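You operate a simulated robot arm through the tools that you are given. There is no shell and no other tool.

Carry out the task below with a simulated robot arm. There is one attempt and no reset: what you move stays moved.

## Task
The tape is tight: wind it to its end, rewind it, then play it.
Fine: yellow channel on, its fader up till three or four green lamps show.

Only the result counts: the job must be done as asked and must still hold three seconds after the hand-in. Knocking over, shifting, dropping, spilling or breaking anything else fails it.

## Robot
A 7-joint arm with a three-finger gripper, fixed in place. Base frame: the origin is at the foot of the arm, x ahead of it, y to its left, z up; the work surface is at about z = 0.73. Units: m, degrees, N and s.
With the tool pointing down near the work surface it reaches from about 0.1 to 0.86 m from the base axis. Its first joint turns from -166.0 to 166.0 degrees. Payload 2.94 kg.
The TCP is the grasp point between the finger pads, 0.03 m short of the fingertips. In the tool frame z runs along the fingers and y along their closing line. Largest opening 0.132 m; the body of the gripper starts 0.107 m behind the TCP.
Orientation is told as [roll, pitch, yaw] about the base's x, y, z axes, in that order, counted from this pose: with the fingers straight down and closing along the base's y, the tool's x points along the base's -x, its y along +y and its z along -z.

## Interface
- The arm moves only by the tool step_arm. Its argument "commands" is a list of rows, each a list of 3 entries, a list of its own where there are three numbers: the shift along the tool's x, y, z in m, then the turn, a rotation vector about the tool's x, y, z in rad, then the gripper command, from -1 (fully open) to 1 (shut), values between in proportion. In form: [[[tx, ty, tz], [ax, ay, az], jaw], ...]. A call has 1 to 20 rows; each row is the pose to reach, as a shift and turn from the pose commanded when the call began, along the tool's axes at that moment. Each row takes 0.2 s and may step no farther than 0.05 m and 8.6 degrees from the row before; otherwise, or with a gripper value out of range, the whole call is refused. Where a pose cannot be reached the arm comes as near as it can. A force on the tool above 90 N (or 10 N above the force at the start of the call, whichever is more), or a blocked arm, ends the call early, and 0.2 s more pass. The fingers move at their own pace and stop on an object; they squeeze with about 26 N. The grip force told is the motor's: it shows also when the fingers shut on nothing. Time passes only in rows, and 0.2 s behind the last, so rows that repeat a pose let the fingers close. It gives the time, the measured TCP pose, the force on the tool (base axes), the opening and the grip force at its end, in the units of the frame above (readings bear some noise), with the torque about the TCP (base axes, N m) and any sound that the robot's microphone picked up.
- Cameras (640 x 400 px; columns grow to the right, rows downward): "scene" is fixed at [0.0496, 0.6492, 1.3548]; the picture's right is [-0.23, -0.97, 0.00], its down [-0.82, 0.20, -0.53] and it looks along [0.52, -0.12, -0.85] (base axes); focal length 214 px, centre (320, 200). "wrist" rides on the gripper at [0.072, 0.003, -0.144] in the tool frame; the picture's right is [-0.04, 1.00, 0.00], its down [-0.88, -0.04, -0.48] and it looks along [-0.47, -0.02, 0.88] (tool axes); focal length 256 px, centre (320, 200). There is no depth. A picture from a camera that has moved, and an enlarged one, comes with that camera's place and axes in the base frame and with its lens.
- get_image(camera): a new picture of that camera. It takes no simulated time.
- slide_trunk(by): slides the trunk up (or, below 0, down) by that many m; the arm rides with it, the base frame stays. It gives what a move gives, with no picture.
- inspect(camera, box): a new picture of the part [left, top, right, bottom] of that camera's present view, enlarged. It takes no simulated time.
- close_job(): hands the job in; it is judged then, once.

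Places have to be worked out from the pictures, the camera data and where the tool is seen. Open the gripper and draw the arm clear of the work before you hand the job in, unless the task says otherwise.

The tools are called as a command line: name --argument value ..., lists and objects as JSON in quotes. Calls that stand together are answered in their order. step_arm: Moves the arm, as the interface text tells. Its arguments: {"type":"object","properties":{"commands":{"type":"array"}},"required":["commands"]} The other tools are called the same way: slide_trunk (by) slides the trunk up or down; get_image (camera) takes a picture; inspect (camera, box) takes an enlarged picture of a part of a camera's view; close_job () hands the job in.

At the start:

```text
time: 0.0
tool_pos: [0.4865, 0.4406, 1.1224]
ee_rot: [0.0, 0.0, 0.0]
ft_force: [-1.1, -0.1, -0.2]
moment: [0.02, 0.0, 0.01]
finger_gap: 0.1321
finger_force: 0.1
trunk travel left (down, up): [-0.3, 0.24]
```

scene: 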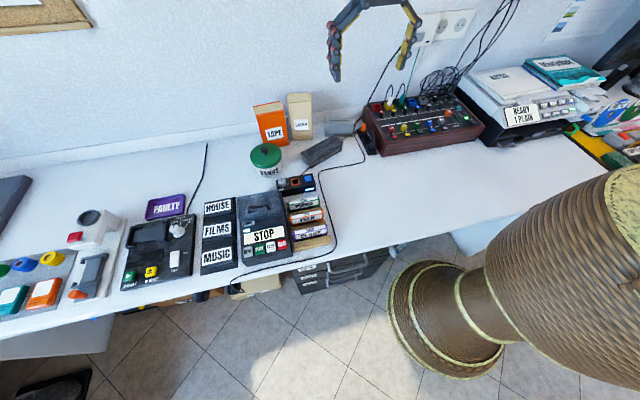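
wrist: 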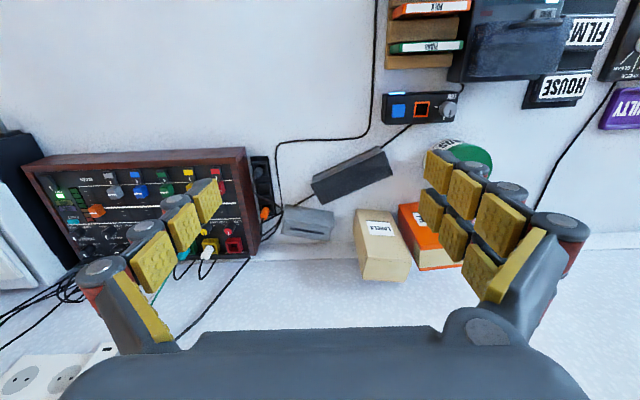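

I start by looking closely at the scene: the tape deck (STOP display), the mixer, and surroundings.

inspect --camera "scene" --box '[190, 160, 350, 280]'

inspect --camera "scene" --box '[350, 70, 500, 170]'

inspect --camera "scene" --box '[0, 170, 200, 320]'

inspect --camera "wrist" --box '[20, 130, 280, 290]'

inspect --camera "wrist" --box '[370, 0, 640, 150]'

```text
3.33 times, centred on (270, 220) of scene
camera zoom: at [0.0496, 0.6492, 1.3548], right [-0.23, -0.97, 0.0], down [-0.82, 0.2, -0.53], along [0.52, -0.12, -0.85], focal length 715 px, centre (487, 133)
```

zoom: 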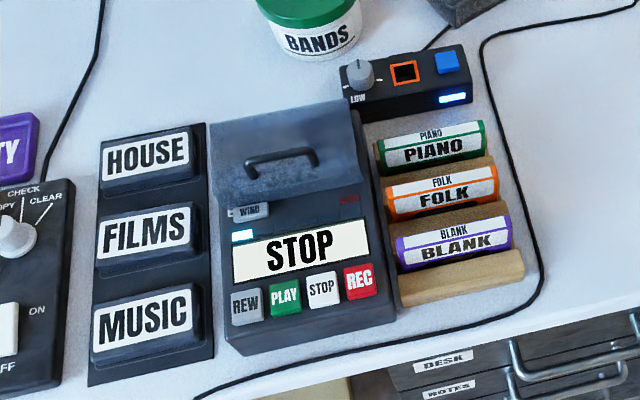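

```text
4.00 times, centred on (425, 120) of scene
camera zoom: at [0.0496, 0.6492, 1.3548], right [-0.23, -0.97, 0.0], down [-0.82, 0.2, -0.53], along [0.52, -0.12, -0.85], focal length 858 px, centre (-100, 520)
```

zoom: 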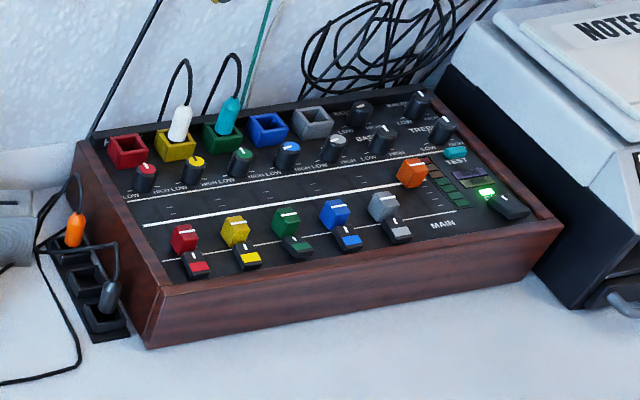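

```text
2.67 times, centred on (100, 245) of scene
camera zoom: at [0.0496, 0.6492, 1.3548], right [-0.23, -0.97, 0.0], down [-0.82, 0.2, -0.53], along [0.52, -0.12, -0.85], focal length 572 px, centre (907, 80)
```

zoom: 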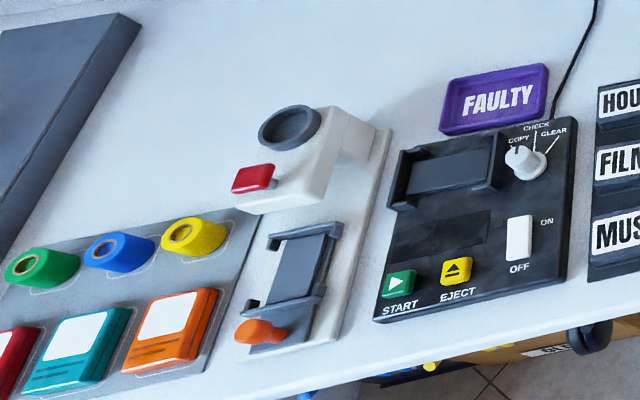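

```text
2.46 times, centred on (150, 210) of wrist
camera zoom: at [0.4141, 0.4442, 1.2664], right [0.04, 1.0, 0.0], down [0.88, -0.04, 0.48], along [0.47, -0.02, -0.88], focal length 630 px, centre (738, 175)
```

zoom: 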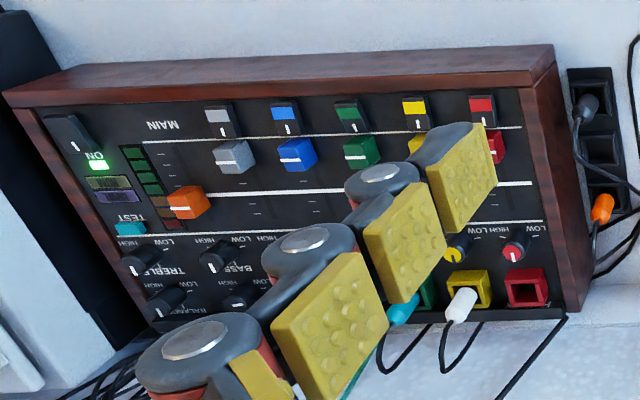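

```text
2.37 times, centred on (505, 75) of wrist
camera zoom: at [0.4141, 0.4442, 1.2664], right [0.04, 1.0, 0.0], down [0.88, -0.04, 0.48], along [0.47, -0.02, -0.88], focal length 607 px, centre (-118, 496)
```

zoom: 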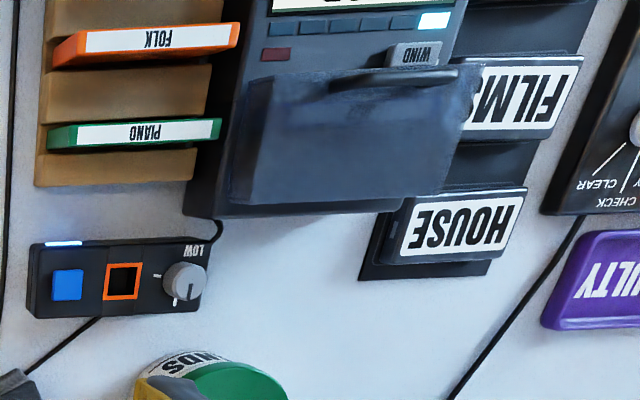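

The deck sits near (0.3, 0.78) and the mixer near (0.65, 0.15). I'll move over toward the deck at height, closing the fingers on the way, to get a nearer view.

step_arm --commands '[[[0.024, 0.026, 0.008], [0, 0, 0], 1], [[0.05, 0.054, 0.016], [0, 0, 0], 1], [[0.075, 0.08, 0.025], [0, 0, 0], 1], [[0.1, 0.107, 0.033], [0, 0, 0], 1], [[0.125, 0.134, 0.04], [0, 0, 0], 1], [[0.15, 0.16, 0.05], [0, 0, 0], 1], [[0.175, 0.187, 0.06], [0, 0, 0], 1], [[0.2, 0.213, 0.07], [0, 0, 0], 1], [[0.225, 0.24, 0.08], [0, 0, 0], 1], [[0.25, 0.265, 0.09], [0, 0, 0], 1], [[0.26, 0.28, 0.1], [0, 0, 0], 1]]'

```text
time: 2.4
tool_pos: [0.2244, 0.7212, 1.0239]
ee_rot: [0.0, 0.0, 0.0]
ft_force: [0.5, 0.0, 0.7]
moment: [-0.02, 0.02, 0.05]
finger_gap: 0.0
finger_force: 26.1
trunk travel left (down, up): [-0.3, 0.24]
```

Arrived at (0.224, 0.721, 1.024) with fingers shut. I look with both cameras.

get_image --camera "wrist"

get_image --camera "scene"

```text
taken
camera wrist: at [0.1522, 0.7244, 1.1675], right [0.04, 1.0, 0.0], down [0.88, -0.04, 0.48], along [0.48, -0.02, -0.88], focal length 256 px, centre (320, 200)
```

wrist: 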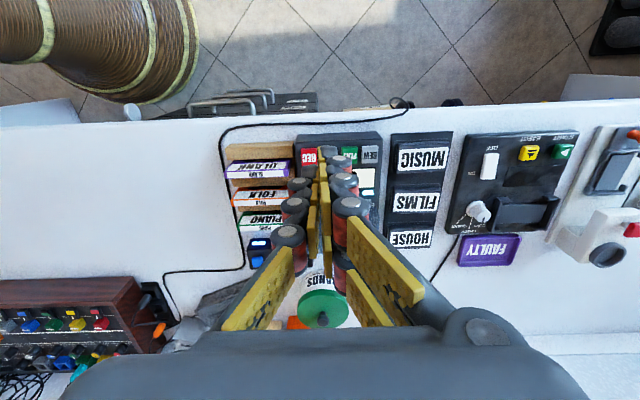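

```text
taken
```

scene: 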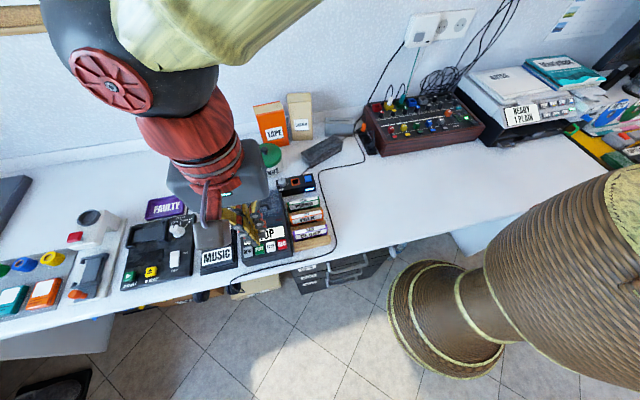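

The deck is below the fingers. Zooming in for button positions.

inspect --camera "wrist" --box '[220, 120, 400, 232]'

inspect --camera "scene" --box '[180, 170, 340, 270]'

```text
3.56 times, centred on (310, 176) of wrist
camera zoom: at [0.1522, 0.7244, 1.1675], right [0.04, 1.0, 0.0], down [0.88, -0.04, 0.48], along [0.48, -0.02, -0.88], focal length 910 px, centre (356, 285)
```

zoom: 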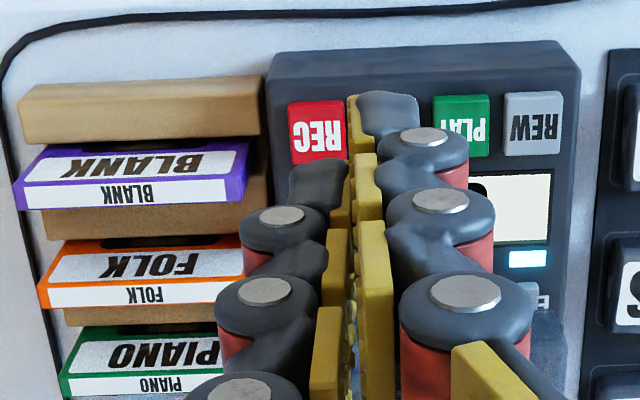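

```text
4.00 times, centred on (260, 220) of scene
camera zoom: at [0.0496, 0.6492, 1.3548], right [-0.23, -0.97, 0.0], down [-0.82, 0.2, -0.53], along [0.52, -0.12, -0.85], focal length 858 px, centre (560, 120)
```

zoom: 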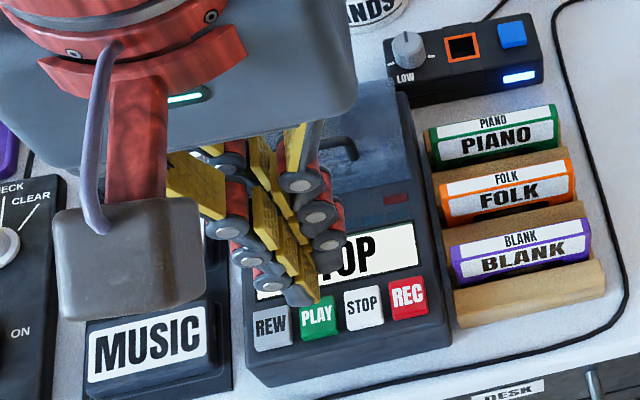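

Triangulating gives REW ≈ (0.290, 0.801), PLAY ≈ (0.289, 0.767), button tops at z ≈ 0.77, and WIND ≈ (0.363, 0.786, 0.79). I'll shift the hand to the right and lower, to see WIND and the lid unobstructed.

step_arm --commands '[[[0, -0.04, 0.02], [0, 0, 0], 1], [[0, -0.08, 0.04], [0, 0, 0], 1], [[0, -0.11, 0.06], [0, 0, 0], 1], [[0, -0.11, 0.06], [0, 0, 0], 1]]'

inspect --camera "wrist" --box '[320, 100, 520, 225]'

get_image --camera "wrist"

```text
time: 3.4
tool_pos: [0.2263, 0.611, 0.9636]
ee_rot: [0.0, 0.0, -0.1]
ft_force: [0.2, -0.3, -0.4]
moment: [0.01, 0.02, -0.01]
finger_gap: 0.0001
finger_force: 25.5
trunk travel left (down, up): [-0.3, 0.24]
```

```text
3.20 times, centred on (420, 162) of wrist
camera zoom: at [0.1533, 0.6137, 1.1065], right [0.04, 1.0, 0.0], down [0.88, -0.04, 0.48], along [0.48, -0.02, -0.88], focal length 819 px, centre (0, 320)
```

zoom: 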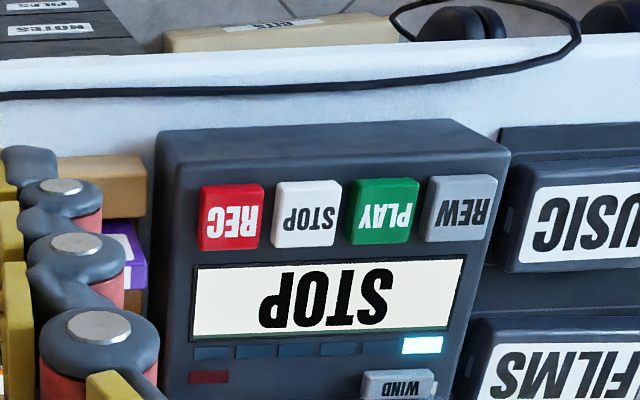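

```text
taken
camera wrist: at [0.1533, 0.6137, 1.1065], right [0.04, 1.0, 0.0], down [0.88, -0.04, 0.48], along [0.48, -0.02, -0.88], focal length 256 px, centre (320, 200)
```

wrist: 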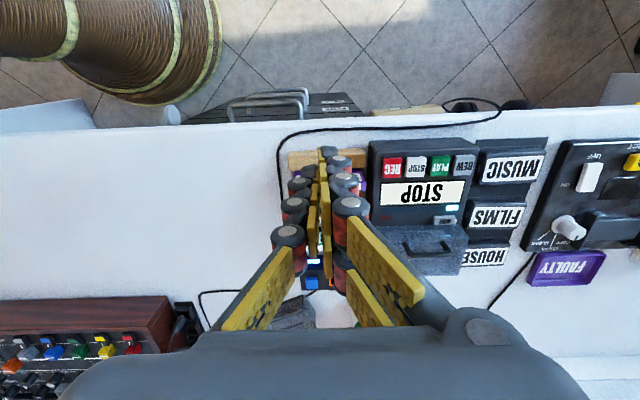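

Let me zoom in on WIND and the lid.

inspect --camera "wrist" --box '[370, 190, 480, 260]'

inspect --camera "scene" --box '[225, 185, 305, 260]'

```text
5.71 times, centred on (425, 225) of wrist
camera zoom: at [0.1533, 0.6137, 1.1065], right [0.04, 1.0, 0.0], down [0.88, -0.04, 0.48], along [0.48, -0.02, -0.88], focal length 1463 px, centre (-280, 57)
```

zoom: 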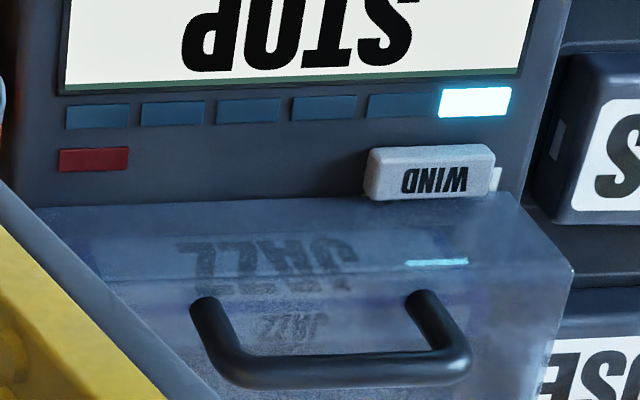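

```text
5.33 times, centred on (265, 222) of scene
camera zoom: at [0.0496, 0.6492, 1.3548], right [-0.23, -0.97, 0.0], down [-0.82, 0.2, -0.53], along [0.52, -0.12, -0.85], focal length 1144 px, centre (613, 80)
```

zoom: 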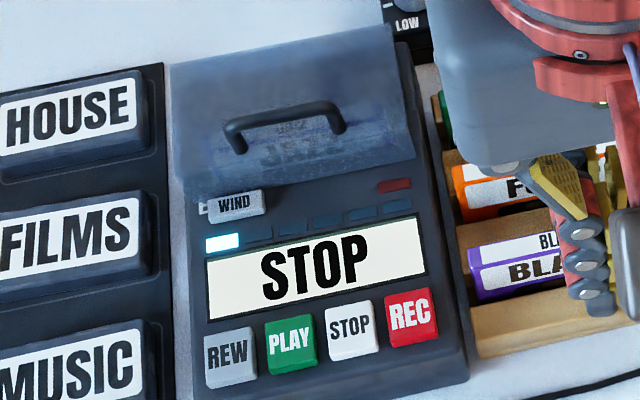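

WIND lies right in front of the transparent lid, center ≈ (0.366, 0.789, 0.788). I move above it at TCP z ≈ 0.90 and see whether the reach suffices.

step_arm --commands '[[[-0.02, 0.025, 0.0], [0, 0, 0], 1], [[-0.045, 0.055, 0.0], [0, 0, 0], 1], [[-0.07, 0.085, 0.0], [0, 0, 0], 1], [[-0.09, 0.115, 0.01], [0, 0, 0], 1], [[-0.11, 0.145, 0.03], [0, 0, 0], 1], [[-0.136, 0.177, 0.05], [0, 0, 0], 1], [[-0.136, 0.177, 0.064], [0, 0, 0], 1], [[-0.136, 0.177, 0.064], [0, 0, 0], 1]]'

get_image --camera "wrist"

inspect --camera "scene" --box '[180, 130, 340, 270]'

```text
time: 5.2
tool_pos: [0.3619, 0.7891, 0.8976]
ee_rot: [-0.1, 0.0, 0.1]
ft_force: [-0.7, 0.0, -0.1]
moment: [-0.04, 0.05, 0.0]
finger_gap: 0.0002
finger_force: 25.6
trunk travel left (down, up): [-0.3, 0.24]
```

```text
taken
camera wrist: at [0.2895, 0.7924, 1.0411], right [0.04, 1.0, 0.0], down [0.88, -0.04, 0.48], along [0.47, -0.02, -0.88], focal length 256 px, centre (320, 200)
```

wrist: 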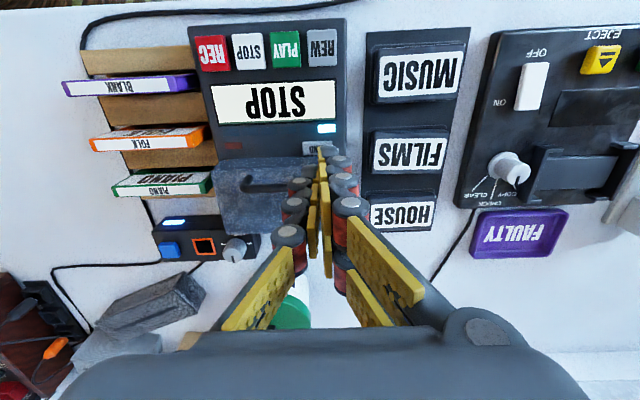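

```text
2.86 times, centred on (260, 200) of scene
camera zoom: at [0.0496, 0.6492, 1.3548], right [-0.23, -0.97, 0.0], down [-0.82, 0.2, -0.53], along [0.52, -0.12, -0.85], focal length 613 px, centre (491, 200)
```

zoom: 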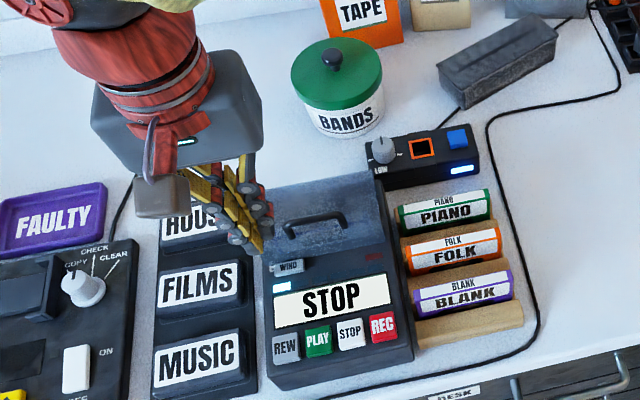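

Reached it. A close look to check the alignment of the fingertips over WIND.

inspect --camera "wrist" --box '[270, 110, 380, 190]'

```text
5.00 times, centred on (325, 150) of wrist
camera zoom: at [0.2895, 0.7924, 1.0411], right [0.04, 1.0, 0.0], down [0.88, -0.04, 0.48], along [0.47, -0.02, -0.88], focal length 1280 px, centre (295, 450)
```

zoom: 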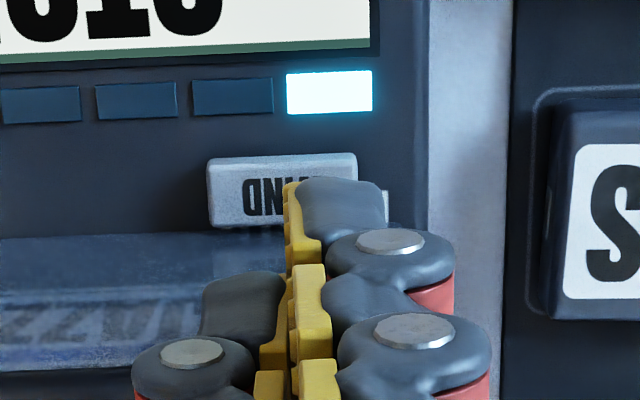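

The finger line is over WIND. Descending to just above it, then I'll press by small steps.

step_arm --commands '[[[0, -0.002, 0.025], [0, 0, 0], 1], [[0, -0.002, 0.045], [0, 0, 0], 1], [[0, -0.002, 0.06], [0, 0, 0], 1], [[0, -0.002, 0.07], [0, 0, 0], 1], [[0, -0.002, 0.07], [0, 0, 0], 1]]'

get_image --camera "wrist"

inspect --camera "scene" --box '[210, 170, 320, 260]'

```text
time: 6.4
tool_pos: [0.3603, 0.7889, 0.8445]
ee_rot: [1.3, -0.5, 0.0]
ft_force: [-10.4, -15.8, 72.3]
moment: [-0.1, -1.12, -0.31]
finger_gap: 0.0
finger_force: 26.4
trunk travel left (down, up): [-0.3, 0.24]
```

```text
taken
camera wrist: at [0.288, 0.7891, 0.9886], right [0.04, 1.0, 0.02], down [0.87, -0.05, 0.48], along [0.48, 0.0, -0.88], focal length 256 px, centre (320, 200)
```

wrist: 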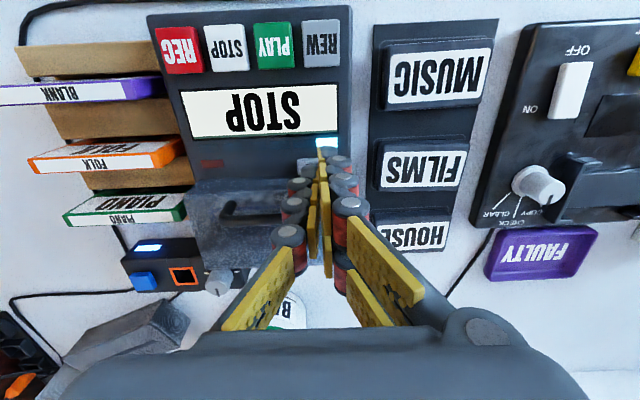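

```text
4.44 times, centred on (265, 215) of scene
camera zoom: at [0.0496, 0.6492, 1.3548], right [-0.23, -0.97, 0.0], down [-0.82, 0.2, -0.53], along [0.52, -0.12, -0.85], focal length 953 px, centre (564, 133)
```

zoom: 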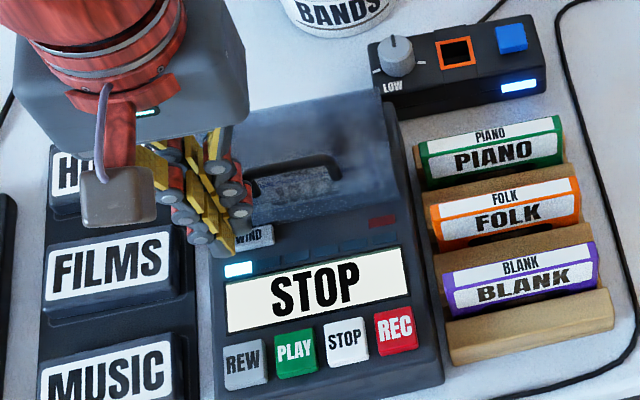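

At TCP z ≈ 0.8445 there's 72 N, with a moment hinting contact on the +x side: the finger's outer side touches the lid, not WIND. I back off upward, then tilt the tool so that fingers come in from the front.

step_arm --commands '[[[0, 0, -0.02], [0, 0, 0], 1], [[0, 0, -0.05], [0, 0, 0], 1], [[0, 0, -0.07], [0, 0, 0], 1], [[0.0, 0, -0.07], [0, -0.14, 0], 1], [[0.0, 0, -0.07], [0, -0.28, 0], 1], [[0.0, 0, -0.07], [0, -0.42, 0], 1], [[0.0, 0, -0.07], [0, -0.5, 0], 1], [[0.0, 0, -0.07], [0, -0.5, 0], 1]]'

get_image --camera "wrist"

inspect --camera "scene" --box '[210, 140, 320, 260]'

```text
time: 8.2
tool_pos: [0.3619, 0.7873, 0.8985]
ee_rot: [0.1, -28.7, 0.1]
ft_force: [-0.7, 0.2, -0.4]
moment: [-0.02, 0.0, -0.03]
finger_gap: 0.0003
finger_force: 25.6
trunk travel left (down, up): [-0.3, 0.24]
```

```text
taken
camera wrist: at [0.2299, 0.7897, 0.9903], right [0.04, 1.0, 0.02], down [0.54, -0.04, 0.84], along [0.84, -0.02, -0.54], focal length 256 px, centre (320, 200)
```

wrist: 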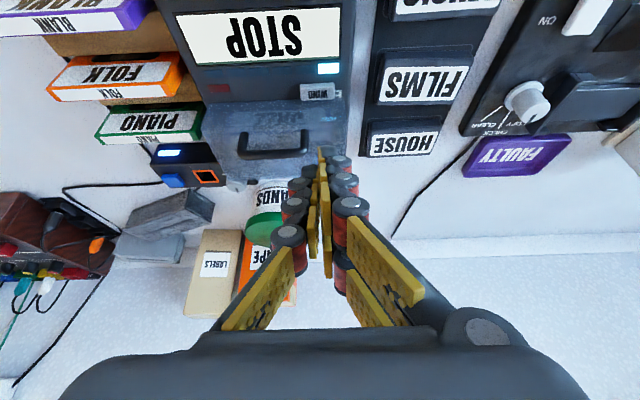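

```text
3.33 times, centred on (265, 200) of scene
camera zoom: at [0.0496, 0.6492, 1.3548], right [-0.23, -0.97, 0.0], down [-0.82, 0.2, -0.53], along [0.52, -0.12, -0.85], focal length 715 px, centre (503, 200)
```

zoom: 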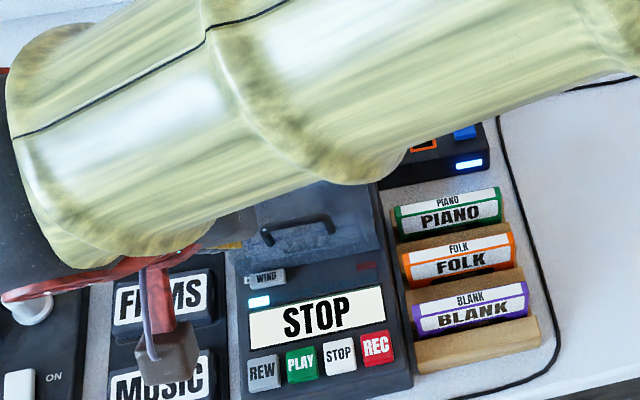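

inspect --camera "wrist" --box '[210, 50, 380, 170]'

```text
3.33 times, centred on (295, 110) of wrist
camera zoom: at [0.2299, 0.7897, 0.9903], right [0.04, 1.0, 0.02], down [0.54, -0.04, 0.84], along [0.84, -0.02, -0.54], focal length 853 px, centre (403, 500)
```

zoom: 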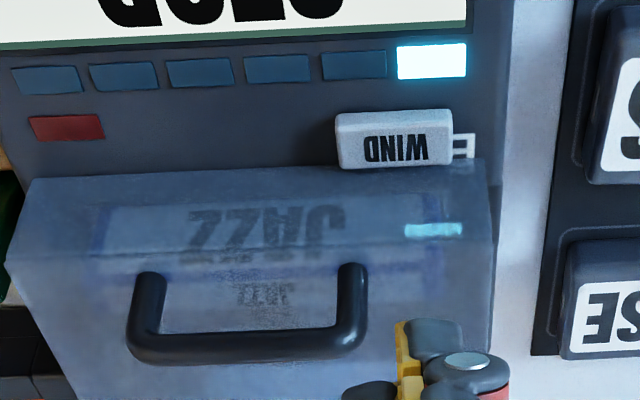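

The tilted view shows the lid front clearly: its top edge is at about x = 0.380, z = 0.8145 (matching the contact), and the fingers are effectively ±0.02 wide in x. A vertical tool about 1 cm nearer to me will clear the lid and still cover WIND, so I untilt.

step_arm --commands '[[[0, 0, 0], [0, 0.14, 0], 1], [[0, 0, 0], [0, 0.28, 0], 1], [[0, 0, 0], [0, 0.42, 0], 1], [[0, 0, 0], [0, 0.5, 0], 1], [[0, 0, 0], [0, 0.5, 0], 1]]'

```text
time: 9.4
tool_pos: [0.3633, 0.786, 0.8984]
ee_rot: [-0.1, 0.1, 0.0]
ft_force: [0.1, -0.1, 0.3]
moment: [0.0, -0.01, 0.01]
finger_gap: 0.0
finger_force: 26.3
trunk travel left (down, up): [-0.3, 0.24]
```

Vertical again. Shift 10 mm back in x and descend, first to a tip height of about 0.80.

step_arm --commands '[[[0.01, 0, 0.02], [0, 0, 0], 1], [[0.01, 0, 0.04], [0, 0, 0], 1], [[0.01, 0, 0.055], [0, 0, 0], 1], [[0.01, 0, 0.063], [0, 0, 0], 1], [[0.01, 0, 0.068], [0, 0, 0], 1]]'

inspect --camera "wrist" --box '[250, 90, 400, 190]'

```text
time: 10.6
tool_pos: [0.3531, 0.7868, 0.8454]
ee_rot: [1.0, -0.4, -0.1]
ft_force: [-8.1, -14.8, 65.9]
moment: [-0.15, -1.24, -0.32]
finger_gap: 0.0
finger_force: 25.9
trunk travel left (down, up): [-0.3, 0.24]
```

```text
4.00 times, centred on (325, 140) of wrist
camera zoom: at [0.2786, 0.788, 0.9885], right [0.04, 1.0, 0.02], down [0.88, -0.05, 0.48], along [0.48, -0.01, -0.88], focal length 1024 px, centre (300, 440)
```

zoom: 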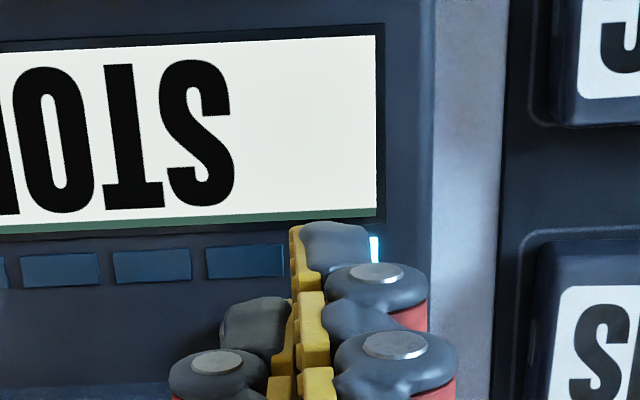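

Blocked at the same height (tip ≈ 0.815), so I look from the scene camera at what is touching.

inspect --camera "scene" --box '[215, 190, 285, 245]'

get_image --camera "scene"

```text
7.27 times, centred on (250, 218) of scene
camera zoom: at [0.0496, 0.6492, 1.3548], right [-0.23, -0.97, 0.0], down [-0.82, 0.2, -0.53], along [0.52, -0.12, -0.85], focal length 1560 px, centre (829, 73)
```

zoom: 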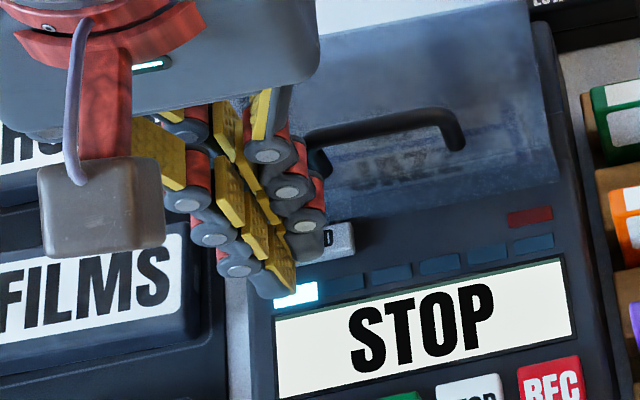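

```text
taken
```

scene: 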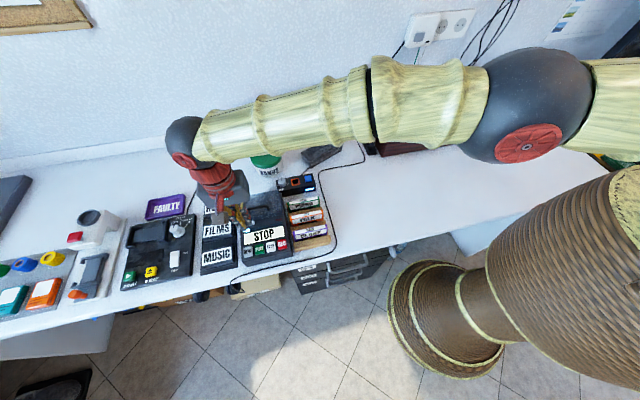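

Re-triangulating the lid: its top front edge is at x ≈ 0.376, z ≈ 0.82, and WIND at (0.366, 0.787, 0.791), directly before it. The finger's back edge (0.0225 behind center) still clips the lid edge, so I lift, shift to x ≈ 0.345 and try again.

step_arm --commands '[[[0, 0, -0.025], [0, 0, 0], 1], [[0.0075, 0, -0.03], [0, 0, 0], 1], [[0.0075, 0, -0.02], [0, 0, 0], 1], [[0.0075, 0, -0.01], [0, 0, 0], 1], [[0.0075, 0, -0.005], [0, 0, 0], 1]]'

```text
time: 11.8
tool_pos: [0.344, 0.7856, 0.8357]
ee_rot: [0.1, -0.1, 0.0]
ft_force: [-0.7, 0.1, 0.9]
moment: [-0.01, 0.01, 0.0]
finger_gap: 0.0002
finger_force: 26.0
trunk travel left (down, up): [-0.3, 0.24]
```

Now clear of the lid: free at TCP z = 0.8357. Descending in small steps onto WIND.

step_arm --commands '[[[0, 0, 0.004], [0, 0, 0], 1], [[0, 0, 0.008], [0, 0, 0], 1], [[0, 0, 0.012], [0, 0, 0], 1], [[0, 0, 0.015], [0, 0, 0], 1]]'

inspect --camera "scene" --box '[215, 190, 315, 265]'

```text
time: 12.8
tool_pos: [0.3446, 0.7848, 0.8194]
ee_rot: [-0.1, 0.0, 0.0]
ft_force: [-1.1, -0.7, 0.2]
moment: [0.02, 0.01, 0.02]
finger_gap: 0.0
finger_force: 25.8
trunk travel left (down, up): [-0.3, 0.24]
```

```text
5.33 times, centred on (265, 228) of scene
camera zoom: at [0.0496, 0.6492, 1.3548], right [-0.23, -0.97, 0.0], down [-0.82, 0.2, -0.53], along [0.52, -0.12, -0.85], focal length 1144 px, centre (613, 53)
```

zoom: 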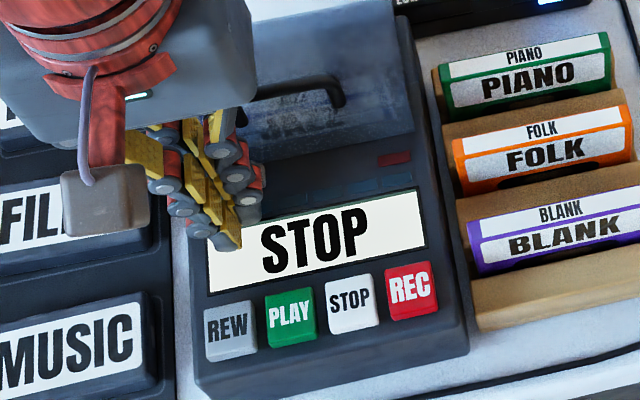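

Still free (tip ≈ 0.789). Going further down by 2 mm steps.

step_arm --commands '[[[0, 0, 0.002], [0, 0, 0], 1], [[0, 0, 0.004], [0, 0, 0], 1], [[0, 0, 0.006], [0, 0, 0], 1], [[0, 0, 0.006], [0, 0, 0], 1]]'

inspect --camera "scene" --box '[215, 190, 315, 265]'

```text
time: 13.8
tool_pos: [0.3444, 0.7869, 0.8144]
ee_rot: [0.0, 0.0, 0.0]
ft_force: [1.4, 0.5, 4.2]
moment: [0.02, -0.15, 0.0]
finger_gap: 0.0001
finger_force: 26.1
trunk travel left (down, up): [-0.3, 0.24]
heard: click
```

```text
5.33 times, centred on (265, 228) of scene
camera zoom: at [0.0496, 0.6492, 1.3548], right [-0.23, -0.97, 0.0], down [-0.82, 0.2, -0.53], along [0.52, -0.12, -0.85], focal length 1144 px, centre (613, 53)
```

zoom: 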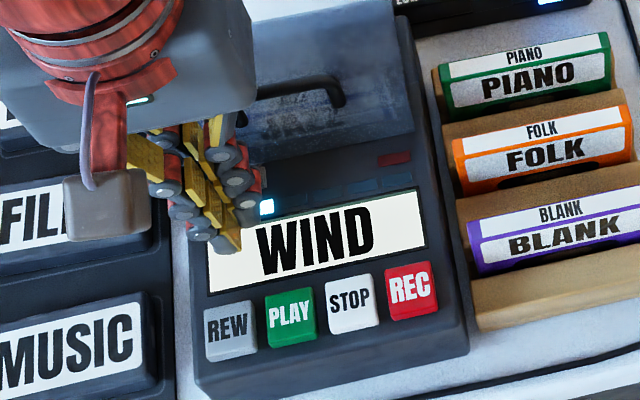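

Click heard and the display says WIND, with the lamp moving. I keep the finger there and watch the progress.

step_arm --commands '[[[0, 0, 0], [0, 0, 0], 1], [[0, 0, 0], [0, 0, 0], 1], [[0, 0, 0], [0, 0, 0], 1], [[0, 0, 0], [0, 0, 0], 1], [[0, 0, 0], [0, 0, 0], 1]]'

inspect --camera "scene" --box '[215, 190, 315, 265]'

```text
time: 15.0
tool_pos: [0.3444, 0.787, 0.8149]
ee_rot: [0.1, -0.1, 0.0]
ft_force: [1.0, 1.1, 7.4]
moment: [0.09, -0.15, 0.03]
finger_gap: 0.0
finger_force: 25.5
trunk travel left (down, up): [-0.3, 0.24]
```

```text
5.33 times, centred on (265, 228) of scene
camera zoom: at [0.0496, 0.6492, 1.3548], right [-0.23, -0.97, 0.0], down [-0.82, 0.2, -0.53], along [0.52, -0.12, -0.85], focal length 1144 px, centre (613, 53)
```

zoom: 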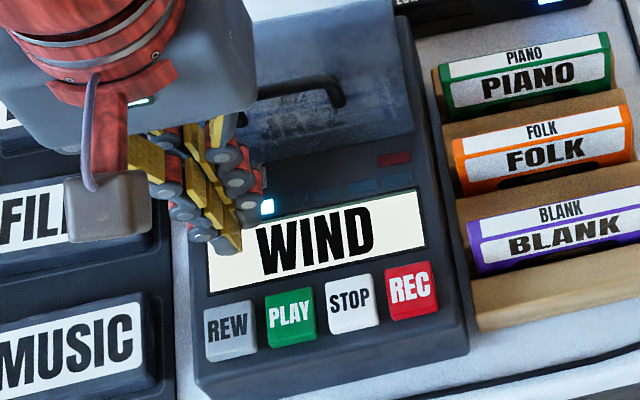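

step_arm --commands '[[[0, 0, 0], [0, 0, 0], 1], [[0, 0, 0], [0, 0, 0], 1], [[0, 0, 0], [0, 0, 0], 1], [[0, 0, 0], [0, 0, 0], 1], [[0, 0, 0], [0, 0, 0], 1], [[0, 0, 0], [0, 0, 0], 1], [[0, 0, 0], [0, 0, 0], 1], [[0, 0, 0], [0, 0, 0], 1], [[0, 0, 0], [0, 0, 0], 1], [[0, 0, 0], [0, 0, 0], 1]]'

inspect --camera "scene" --box '[215, 190, 315, 265]'

```text
time: 17.2
tool_pos: [0.3448, 0.7865, 0.8148]
ee_rot: [0.0, 0.0, 0.1]
ft_force: [0.2, 2.1, 7.1]
moment: [0.05, -0.15, 0.02]
finger_gap: 0.0003
finger_force: 26.0
trunk travel left (down, up): [-0.3, 0.24]
```

```text
5.33 times, centred on (265, 228) of scene
camera zoom: at [0.0496, 0.6492, 1.3548], right [-0.23, -0.97, 0.0], down [-0.82, 0.2, -0.53], along [0.52, -0.12, -0.85], focal length 1144 px, centre (613, 53)
```

zoom: 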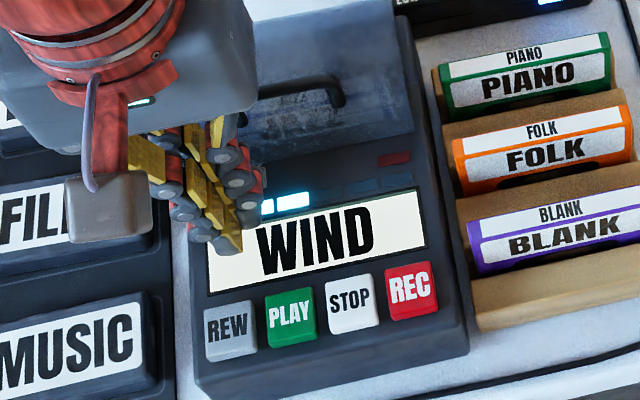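

The progress bar grows while held. Holding on for 4 s more.

step_arm --commands '[[[0, 0, 0], [0, 0, 0], 1], [[0, 0, 0], [0, 0, 0], 1], [[0, 0, 0], [0, 0, 0], 1], [[0, 0, 0], [0, 0, 0], 1], [[0, 0, 0], [0, 0, 0], 1], [[0, 0, 0], [0, 0, 0], 1], [[0, 0, 0], [0, 0, 0], 1], [[0, 0, 0], [0, 0, 0], 1], [[0, 0, 0], [0, 0, 0], 1], [[0, 0, 0], [0, 0, 0], 1], [[0, 0, 0], [0, 0, 0], 1], [[0, 0, 0], [0, 0, 0], 1], [[0, 0, 0], [0, 0, 0], 1], [[0, 0, 0], [0, 0, 0], 1], [[0, 0, 0], [0, 0, 0], 1], [[0, 0, 0], [0, 0, 0], 1], [[0, 0, 0], [0, 0, 0], 1], [[0, 0, 0], [0, 0, 0], 1]]'

inspect --camera "scene" --box '[215, 190, 315, 265]'

```text
time: 21.0
tool_pos: [0.3447, 0.7874, 0.8141]
ee_rot: [0.0, 0.0, 0.0]
ft_force: [0.2, -0.2, 8.1]
moment: [0.05, -0.11, 0.0]
finger_gap: 0.0
finger_force: 26.3
trunk travel left (down, up): [-0.3, 0.24]
```

```text
5.33 times, centred on (265, 228) of scene
camera zoom: at [0.0496, 0.6492, 1.3548], right [-0.23, -0.97, 0.0], down [-0.82, 0.2, -0.53], along [0.52, -0.12, -0.85], focal length 1144 px, centre (613, 53)
```

zoom: 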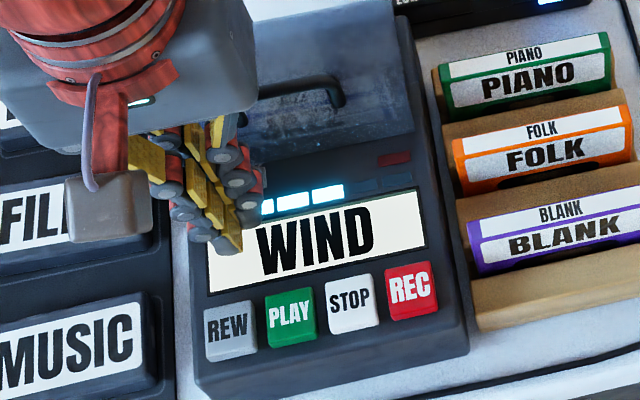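

Four of six lamps at 21 s. Continue holding.

step_arm --commands '[[[0, 0, 0], [0, 0, 0], 1], [[0, 0, 0], [0, 0, 0], 1], [[0, 0, 0], [0, 0, 0], 1], [[0, 0, 0], [0, 0, 0], 1], [[0, 0, 0], [0, 0, 0], 1], [[0, 0, 0], [0, 0, 0], 1], [[0, 0, 0], [0, 0, 0], 1], [[0, 0, 0], [0, 0, 0], 1], [[0, 0, 0], [0, 0, 0], 1], [[0, 0, 0], [0, 0, 0], 1], [[0, 0, 0], [0, 0, 0], 1], [[0, 0, 0], [0, 0, 0], 1], [[0, 0, 0], [0, 0, 0], 1], [[0, 0, 0], [0, 0, 0], 1], [[0, 0, 0], [0, 0, 0], 1], [[0, 0, 0], [0, 0, 0], 1], [[0, 0, 0], [0, 0, 0], 1], [[0, 0, 0], [0, 0, 0], 1], [[0, 0, 0], [0, 0, 0], 1], [[0, 0, 0], [0, 0, 0], 1]]'

inspect --camera "scene" --box '[215, 190, 315, 265]'

```text
time: 25.2
tool_pos: [0.3455, 0.7865, 0.8157]
ee_rot: [0.0, 0.0, 0.0]
ft_force: [-0.3, -0.3, 7.9]
moment: [0.07, -0.13, -0.04]
finger_gap: 0.0002
finger_force: 25.9
trunk travel left (down, up): [-0.3, 0.24]
```

```text
5.33 times, centred on (265, 228) of scene
camera zoom: at [0.0496, 0.6492, 1.3548], right [-0.23, -0.97, 0.0], down [-0.82, 0.2, -0.53], along [0.52, -0.12, -0.85], focal length 1144 px, centre (613, 53)
```

zoom: 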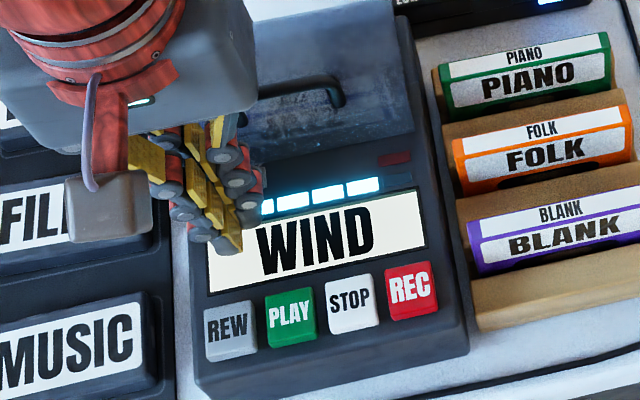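

Five lamps lit. Continue holding for the last one.

step_arm --commands '[[[0, 0, 0], [0, 0, 0], 1], [[0, 0, 0], [0, 0, 0], 1], [[0, 0, 0], [0, 0, 0], 1], [[0, 0, 0], [0, 0, 0], 1], [[0, 0, 0], [0, 0, 0], 1], [[0, 0, 0], [0, 0, 0], 1], [[0, 0, 0], [0, 0, 0], 1], [[0, 0, 0], [0, 0, 0], 1], [[0, 0, 0], [0, 0, 0], 1], [[0, 0, 0], [0, 0, 0], 1], [[0, 0, 0], [0, 0, 0], 1], [[0, 0, 0], [0, 0, 0], 1]]'

inspect --camera "scene" --box '[215, 190, 315, 265]'

```text
time: 27.8
tool_pos: [0.3448, 0.786, 0.815]
ee_rot: [0.0, 0.0, 0.0]
ft_force: [-0.6, -0.1, 7.2]
moment: [0.02, -0.15, -0.01]
finger_gap: 0.0002
finger_force: 26.0
trunk travel left (down, up): [-0.3, 0.24]
```

```text
5.33 times, centred on (265, 228) of scene
camera zoom: at [0.0496, 0.6492, 1.3548], right [-0.23, -0.97, 0.0], down [-0.82, 0.2, -0.53], along [0.52, -0.12, -0.85], focal length 1144 px, centre (613, 53)
```

zoom: 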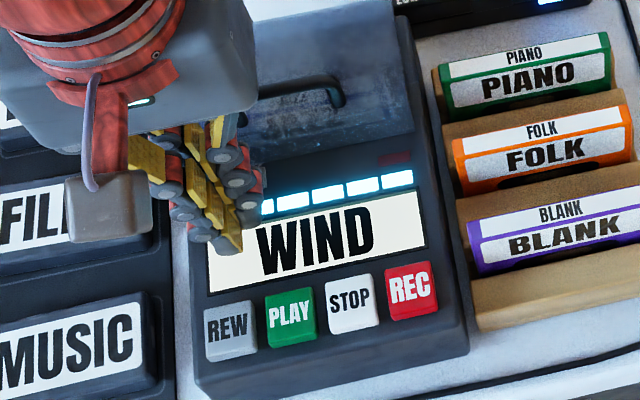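

All six lamps are lit but it's still winding; hold until the display changes.

step_arm --commands '[[[0, 0, 0], [0, 0, 0], 1], [[0, 0, 0], [0, 0, 0], 1], [[0, 0, 0], [0, 0, 0], 1], [[0, 0, 0], [0, 0, 0], 1], [[0, 0, 0], [0, 0, 0], 1], [[0, 0, 0], [0, 0, 0], 1], [[0, 0, 0], [0, 0, 0], 1], [[0, 0, 0], [0, 0, 0], 1], [[0, 0, 0], [0, 0, 0], 1], [[0, 0, 0], [0, 0, 0], 1]]'

inspect --camera "scene" --box '[215, 190, 315, 265]'

```text
time: 30.0
tool_pos: [0.3435, 0.785, 0.8137]
ee_rot: [-0.1, 0.0, -0.1]
ft_force: [0.1, 0.7, 8.0]
moment: [0.04, -0.15, 0.03]
finger_gap: 0.0001
finger_force: 25.3
trunk travel left (down, up): [-0.3, 0.24]
```

```text
5.33 times, centred on (265, 228) of scene
camera zoom: at [0.0496, 0.6492, 1.3548], right [-0.23, -0.97, 0.0], down [-0.82, 0.2, -0.53], along [0.52, -0.12, -0.85], focal length 1144 px, centre (613, 53)
```

zoom: 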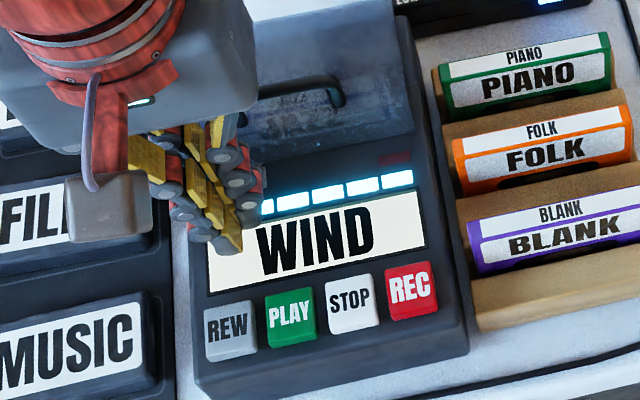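

Still WIND at 30 s; lamp rate is about one per 3 s so the end should come soon. Holding more.

step_arm --commands '[[[0, 0, 0], [0, 0, 0], 1], [[0, 0, 0], [0, 0, 0], 1], [[0, 0, 0], [0, 0, 0], 1], [[0, 0, 0], [0, 0, 0], 1], [[0, 0, 0], [0, 0, 0], 1], [[0, 0, 0], [0, 0, 0], 1], [[0, 0, 0], [0, 0, 0], 1], [[0, 0, 0], [0, 0, 0], 1], [[0, 0, 0], [0, 0, 0], 1], [[0, 0, 0], [0, 0, 0], 1], [[0, 0, 0], [0, 0, 0], 1], [[0, 0, 0], [0, 0, 0], 1], [[0, 0, 0], [0, 0, 0], 1], [[0, 0, 0], [0, 0, 0], 1], [[0, 0, 0], [0, 0, 0], 1]]'

inspect --camera "scene" --box '[215, 190, 315, 265]'

```text
time: 33.2
tool_pos: [0.3441, 0.7852, 0.8142]
ee_rot: [0.0, 0.0, 0.0]
ft_force: [0.5, 0.1, 7.3]
moment: [0.07, -0.11, 0.02]
finger_gap: 0.0001
finger_force: 26.1
trunk travel left (down, up): [-0.3, 0.24]
```

```text
5.33 times, centred on (265, 228) of scene
camera zoom: at [0.0496, 0.6492, 1.3548], right [-0.23, -0.97, 0.0], down [-0.82, 0.2, -0.53], along [0.52, -0.12, -0.85], focal length 1144 px, centre (613, 53)
```

zoom: 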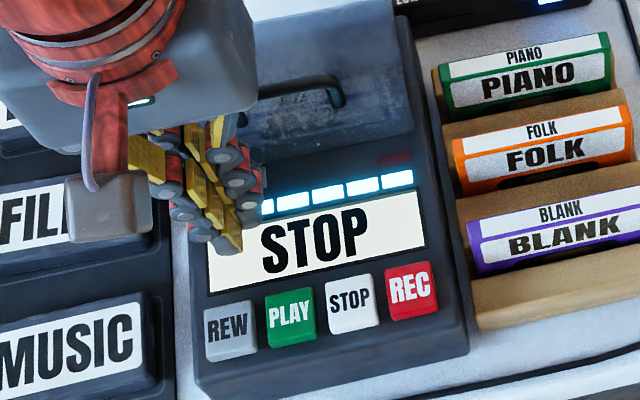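

The display returned to STOP with all six lamps lit: the tape is at its end. Lift off and move over REW (≈ 0.282, 0.797).

step_arm --commands '[[[0, 0, -0.02], [0, 0, 0], 1], [[0, 0, -0.04], [0, 0, 0], 1], [[0.03, 0.006, -0.04], [0, 0, 0], 1], [[0.0625, 0.011, -0.04], [0, 0, 0], 1], [[0.0625, 0.011, -0.03], [0, 0, 0], 1], [[0.0625, 0.011, -0.02], [0, 0, 0], 1]]'

inspect --camera "wrist" --box '[250, 90, 400, 190]'

inspect --camera "scene" --box '[215, 190, 315, 265]'

```text
time: 34.6
tool_pos: [0.2826, 0.7975, 0.8329]
ee_rot: [0.1, 0.0, -0.1]
ft_force: [-0.2, 0.1, 0.5]
moment: [0.0, 0.03, 0.01]
finger_gap: 0.0001
finger_force: 26.2
trunk travel left (down, up): [-0.3, 0.24]
```

```text
4.00 times, centred on (325, 140) of wrist
camera zoom: at [0.2104, 0.8007, 0.9774], right [0.04, 1.0, 0.0], down [0.88, -0.04, 0.48], along [0.47, -0.02, -0.88], focal length 1024 px, centre (300, 440)
```

zoom: 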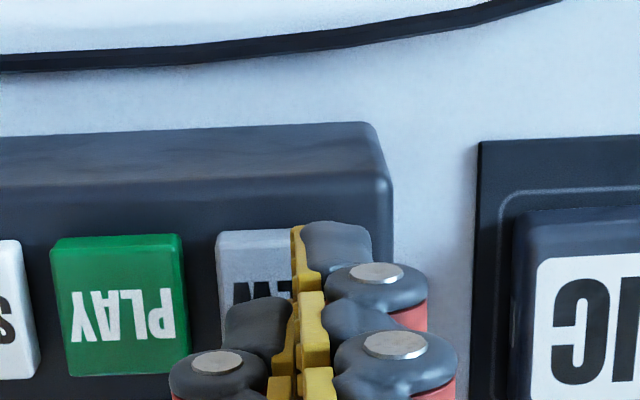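

```text
5.33 times, centred on (265, 228) of scene
camera zoom: at [0.0496, 0.6492, 1.3548], right [-0.23, -0.97, 0.0], down [-0.82, 0.2, -0.53], along [0.52, -0.12, -0.85], focal length 1144 px, centre (613, 53)
```

zoom: 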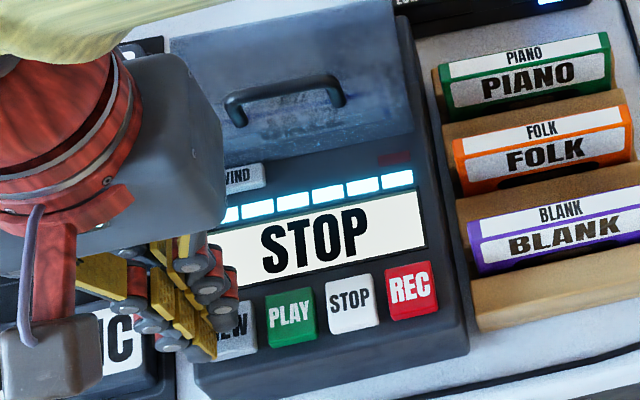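

REW's center is about y = 0.794, x = 0.284; I shift 3 mm and press down in small steps.

step_arm --commands '[[[0, -0.003, 0.005], [0, 0, 0], 1], [[0, -0.003, 0.01], [0, 0, 0], 1], [[0, -0.003, 0.014], [0, 0, 0], 1], [[0, -0.003, 0.016], [0, 0, 0], 1], [[0, -0.003, 0.018], [0, 0, 0], 1]]'

inspect --camera "scene" --box '[215, 190, 315, 265]'

```text
time: 35.8
tool_pos: [0.2831, 0.7931, 0.8173]
ee_rot: [0.2, 0.0, 0.0]
ft_force: [1.0, 0.4, 3.3]
moment: [0.0, -0.03, -0.05]
finger_gap: 0.006
finger_force: 28.7
trunk travel left (down, up): [-0.3, 0.24]
heard: click
```

```text
5.33 times, centred on (265, 228) of scene
camera zoom: at [0.0496, 0.6492, 1.3548], right [-0.23, -0.97, 0.0], down [-0.82, 0.2, -0.53], along [0.52, -0.12, -0.85], focal length 1144 px, centre (613, 53)
```

zoom: 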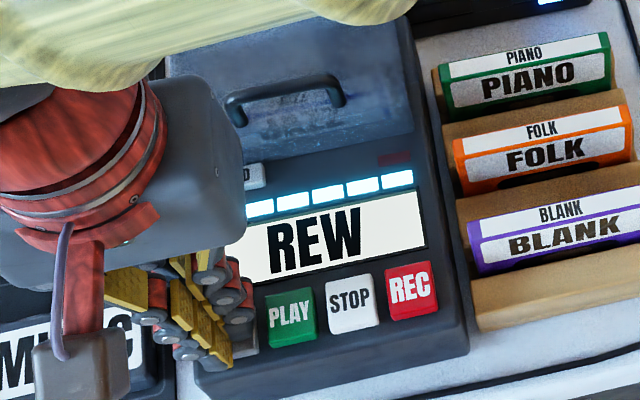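

REW is active (click heard). I hold it and wait for the rewind.

step_arm --commands '[[[0, 0, 0], [0, 0, 0], 1], [[0, 0, 0], [0, 0, 0], 1], [[0, 0, 0], [0, 0, 0], 1], [[0, 0, 0], [0, 0, 0], 1], [[0, 0, 0], [0, 0, 0], 1], [[0, 0, 0], [0, 0, 0], 1], [[0, 0, 0], [0, 0, 0], 1], [[0, 0, 0], [0, 0, 0], 1], [[0, 0, 0], [0, 0, 0], 1], [[0, 0, 0], [0, 0, 0], 1], [[0, 0, 0], [0, 0, 0], 1], [[0, 0, 0], [0, 0, 0], 1], [[0, 0, 0], [0, 0, 0], 1], [[0, 0, 0], [0, 0, 0], 1], [[0, 0, 0], [0, 0, 0], 1], [[0, 0, 0], [0, 0, 0], 1], [[0, 0, 0], [0, 0, 0], 1], [[0, 0, 0], [0, 0, 0], 1], [[0, 0, 0], [0, 0, 0], 1], [[0, 0, 0], [0, 0, 0], 1]]'

inspect --camera "scene" --box '[215, 190, 315, 265]'

```text
time: 40.0
tool_pos: [0.2824, 0.7926, 0.817]
ee_rot: [0.0, 0.0, -0.1]
ft_force: [-0.6, 0.5, 5.4]
moment: [0.02, 0.06, -0.01]
finger_gap: 0.0061
finger_force: 28.2
trunk travel left (down, up): [-0.3, 0.24]
```

```text
5.33 times, centred on (265, 228) of scene
camera zoom: at [0.0496, 0.6492, 1.3548], right [-0.23, -0.97, 0.0], down [-0.82, 0.2, -0.53], along [0.52, -0.12, -0.85], focal length 1144 px, centre (613, 53)
```

zoom: 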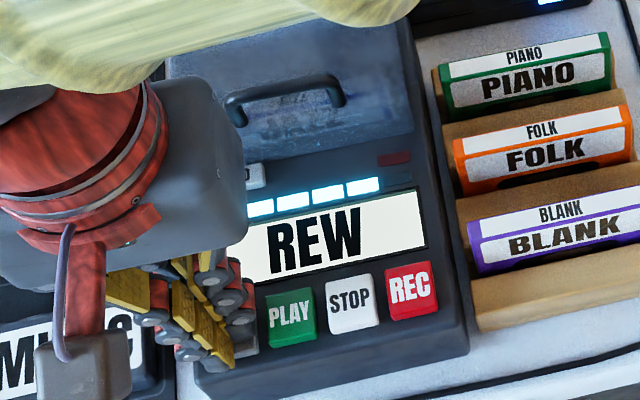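

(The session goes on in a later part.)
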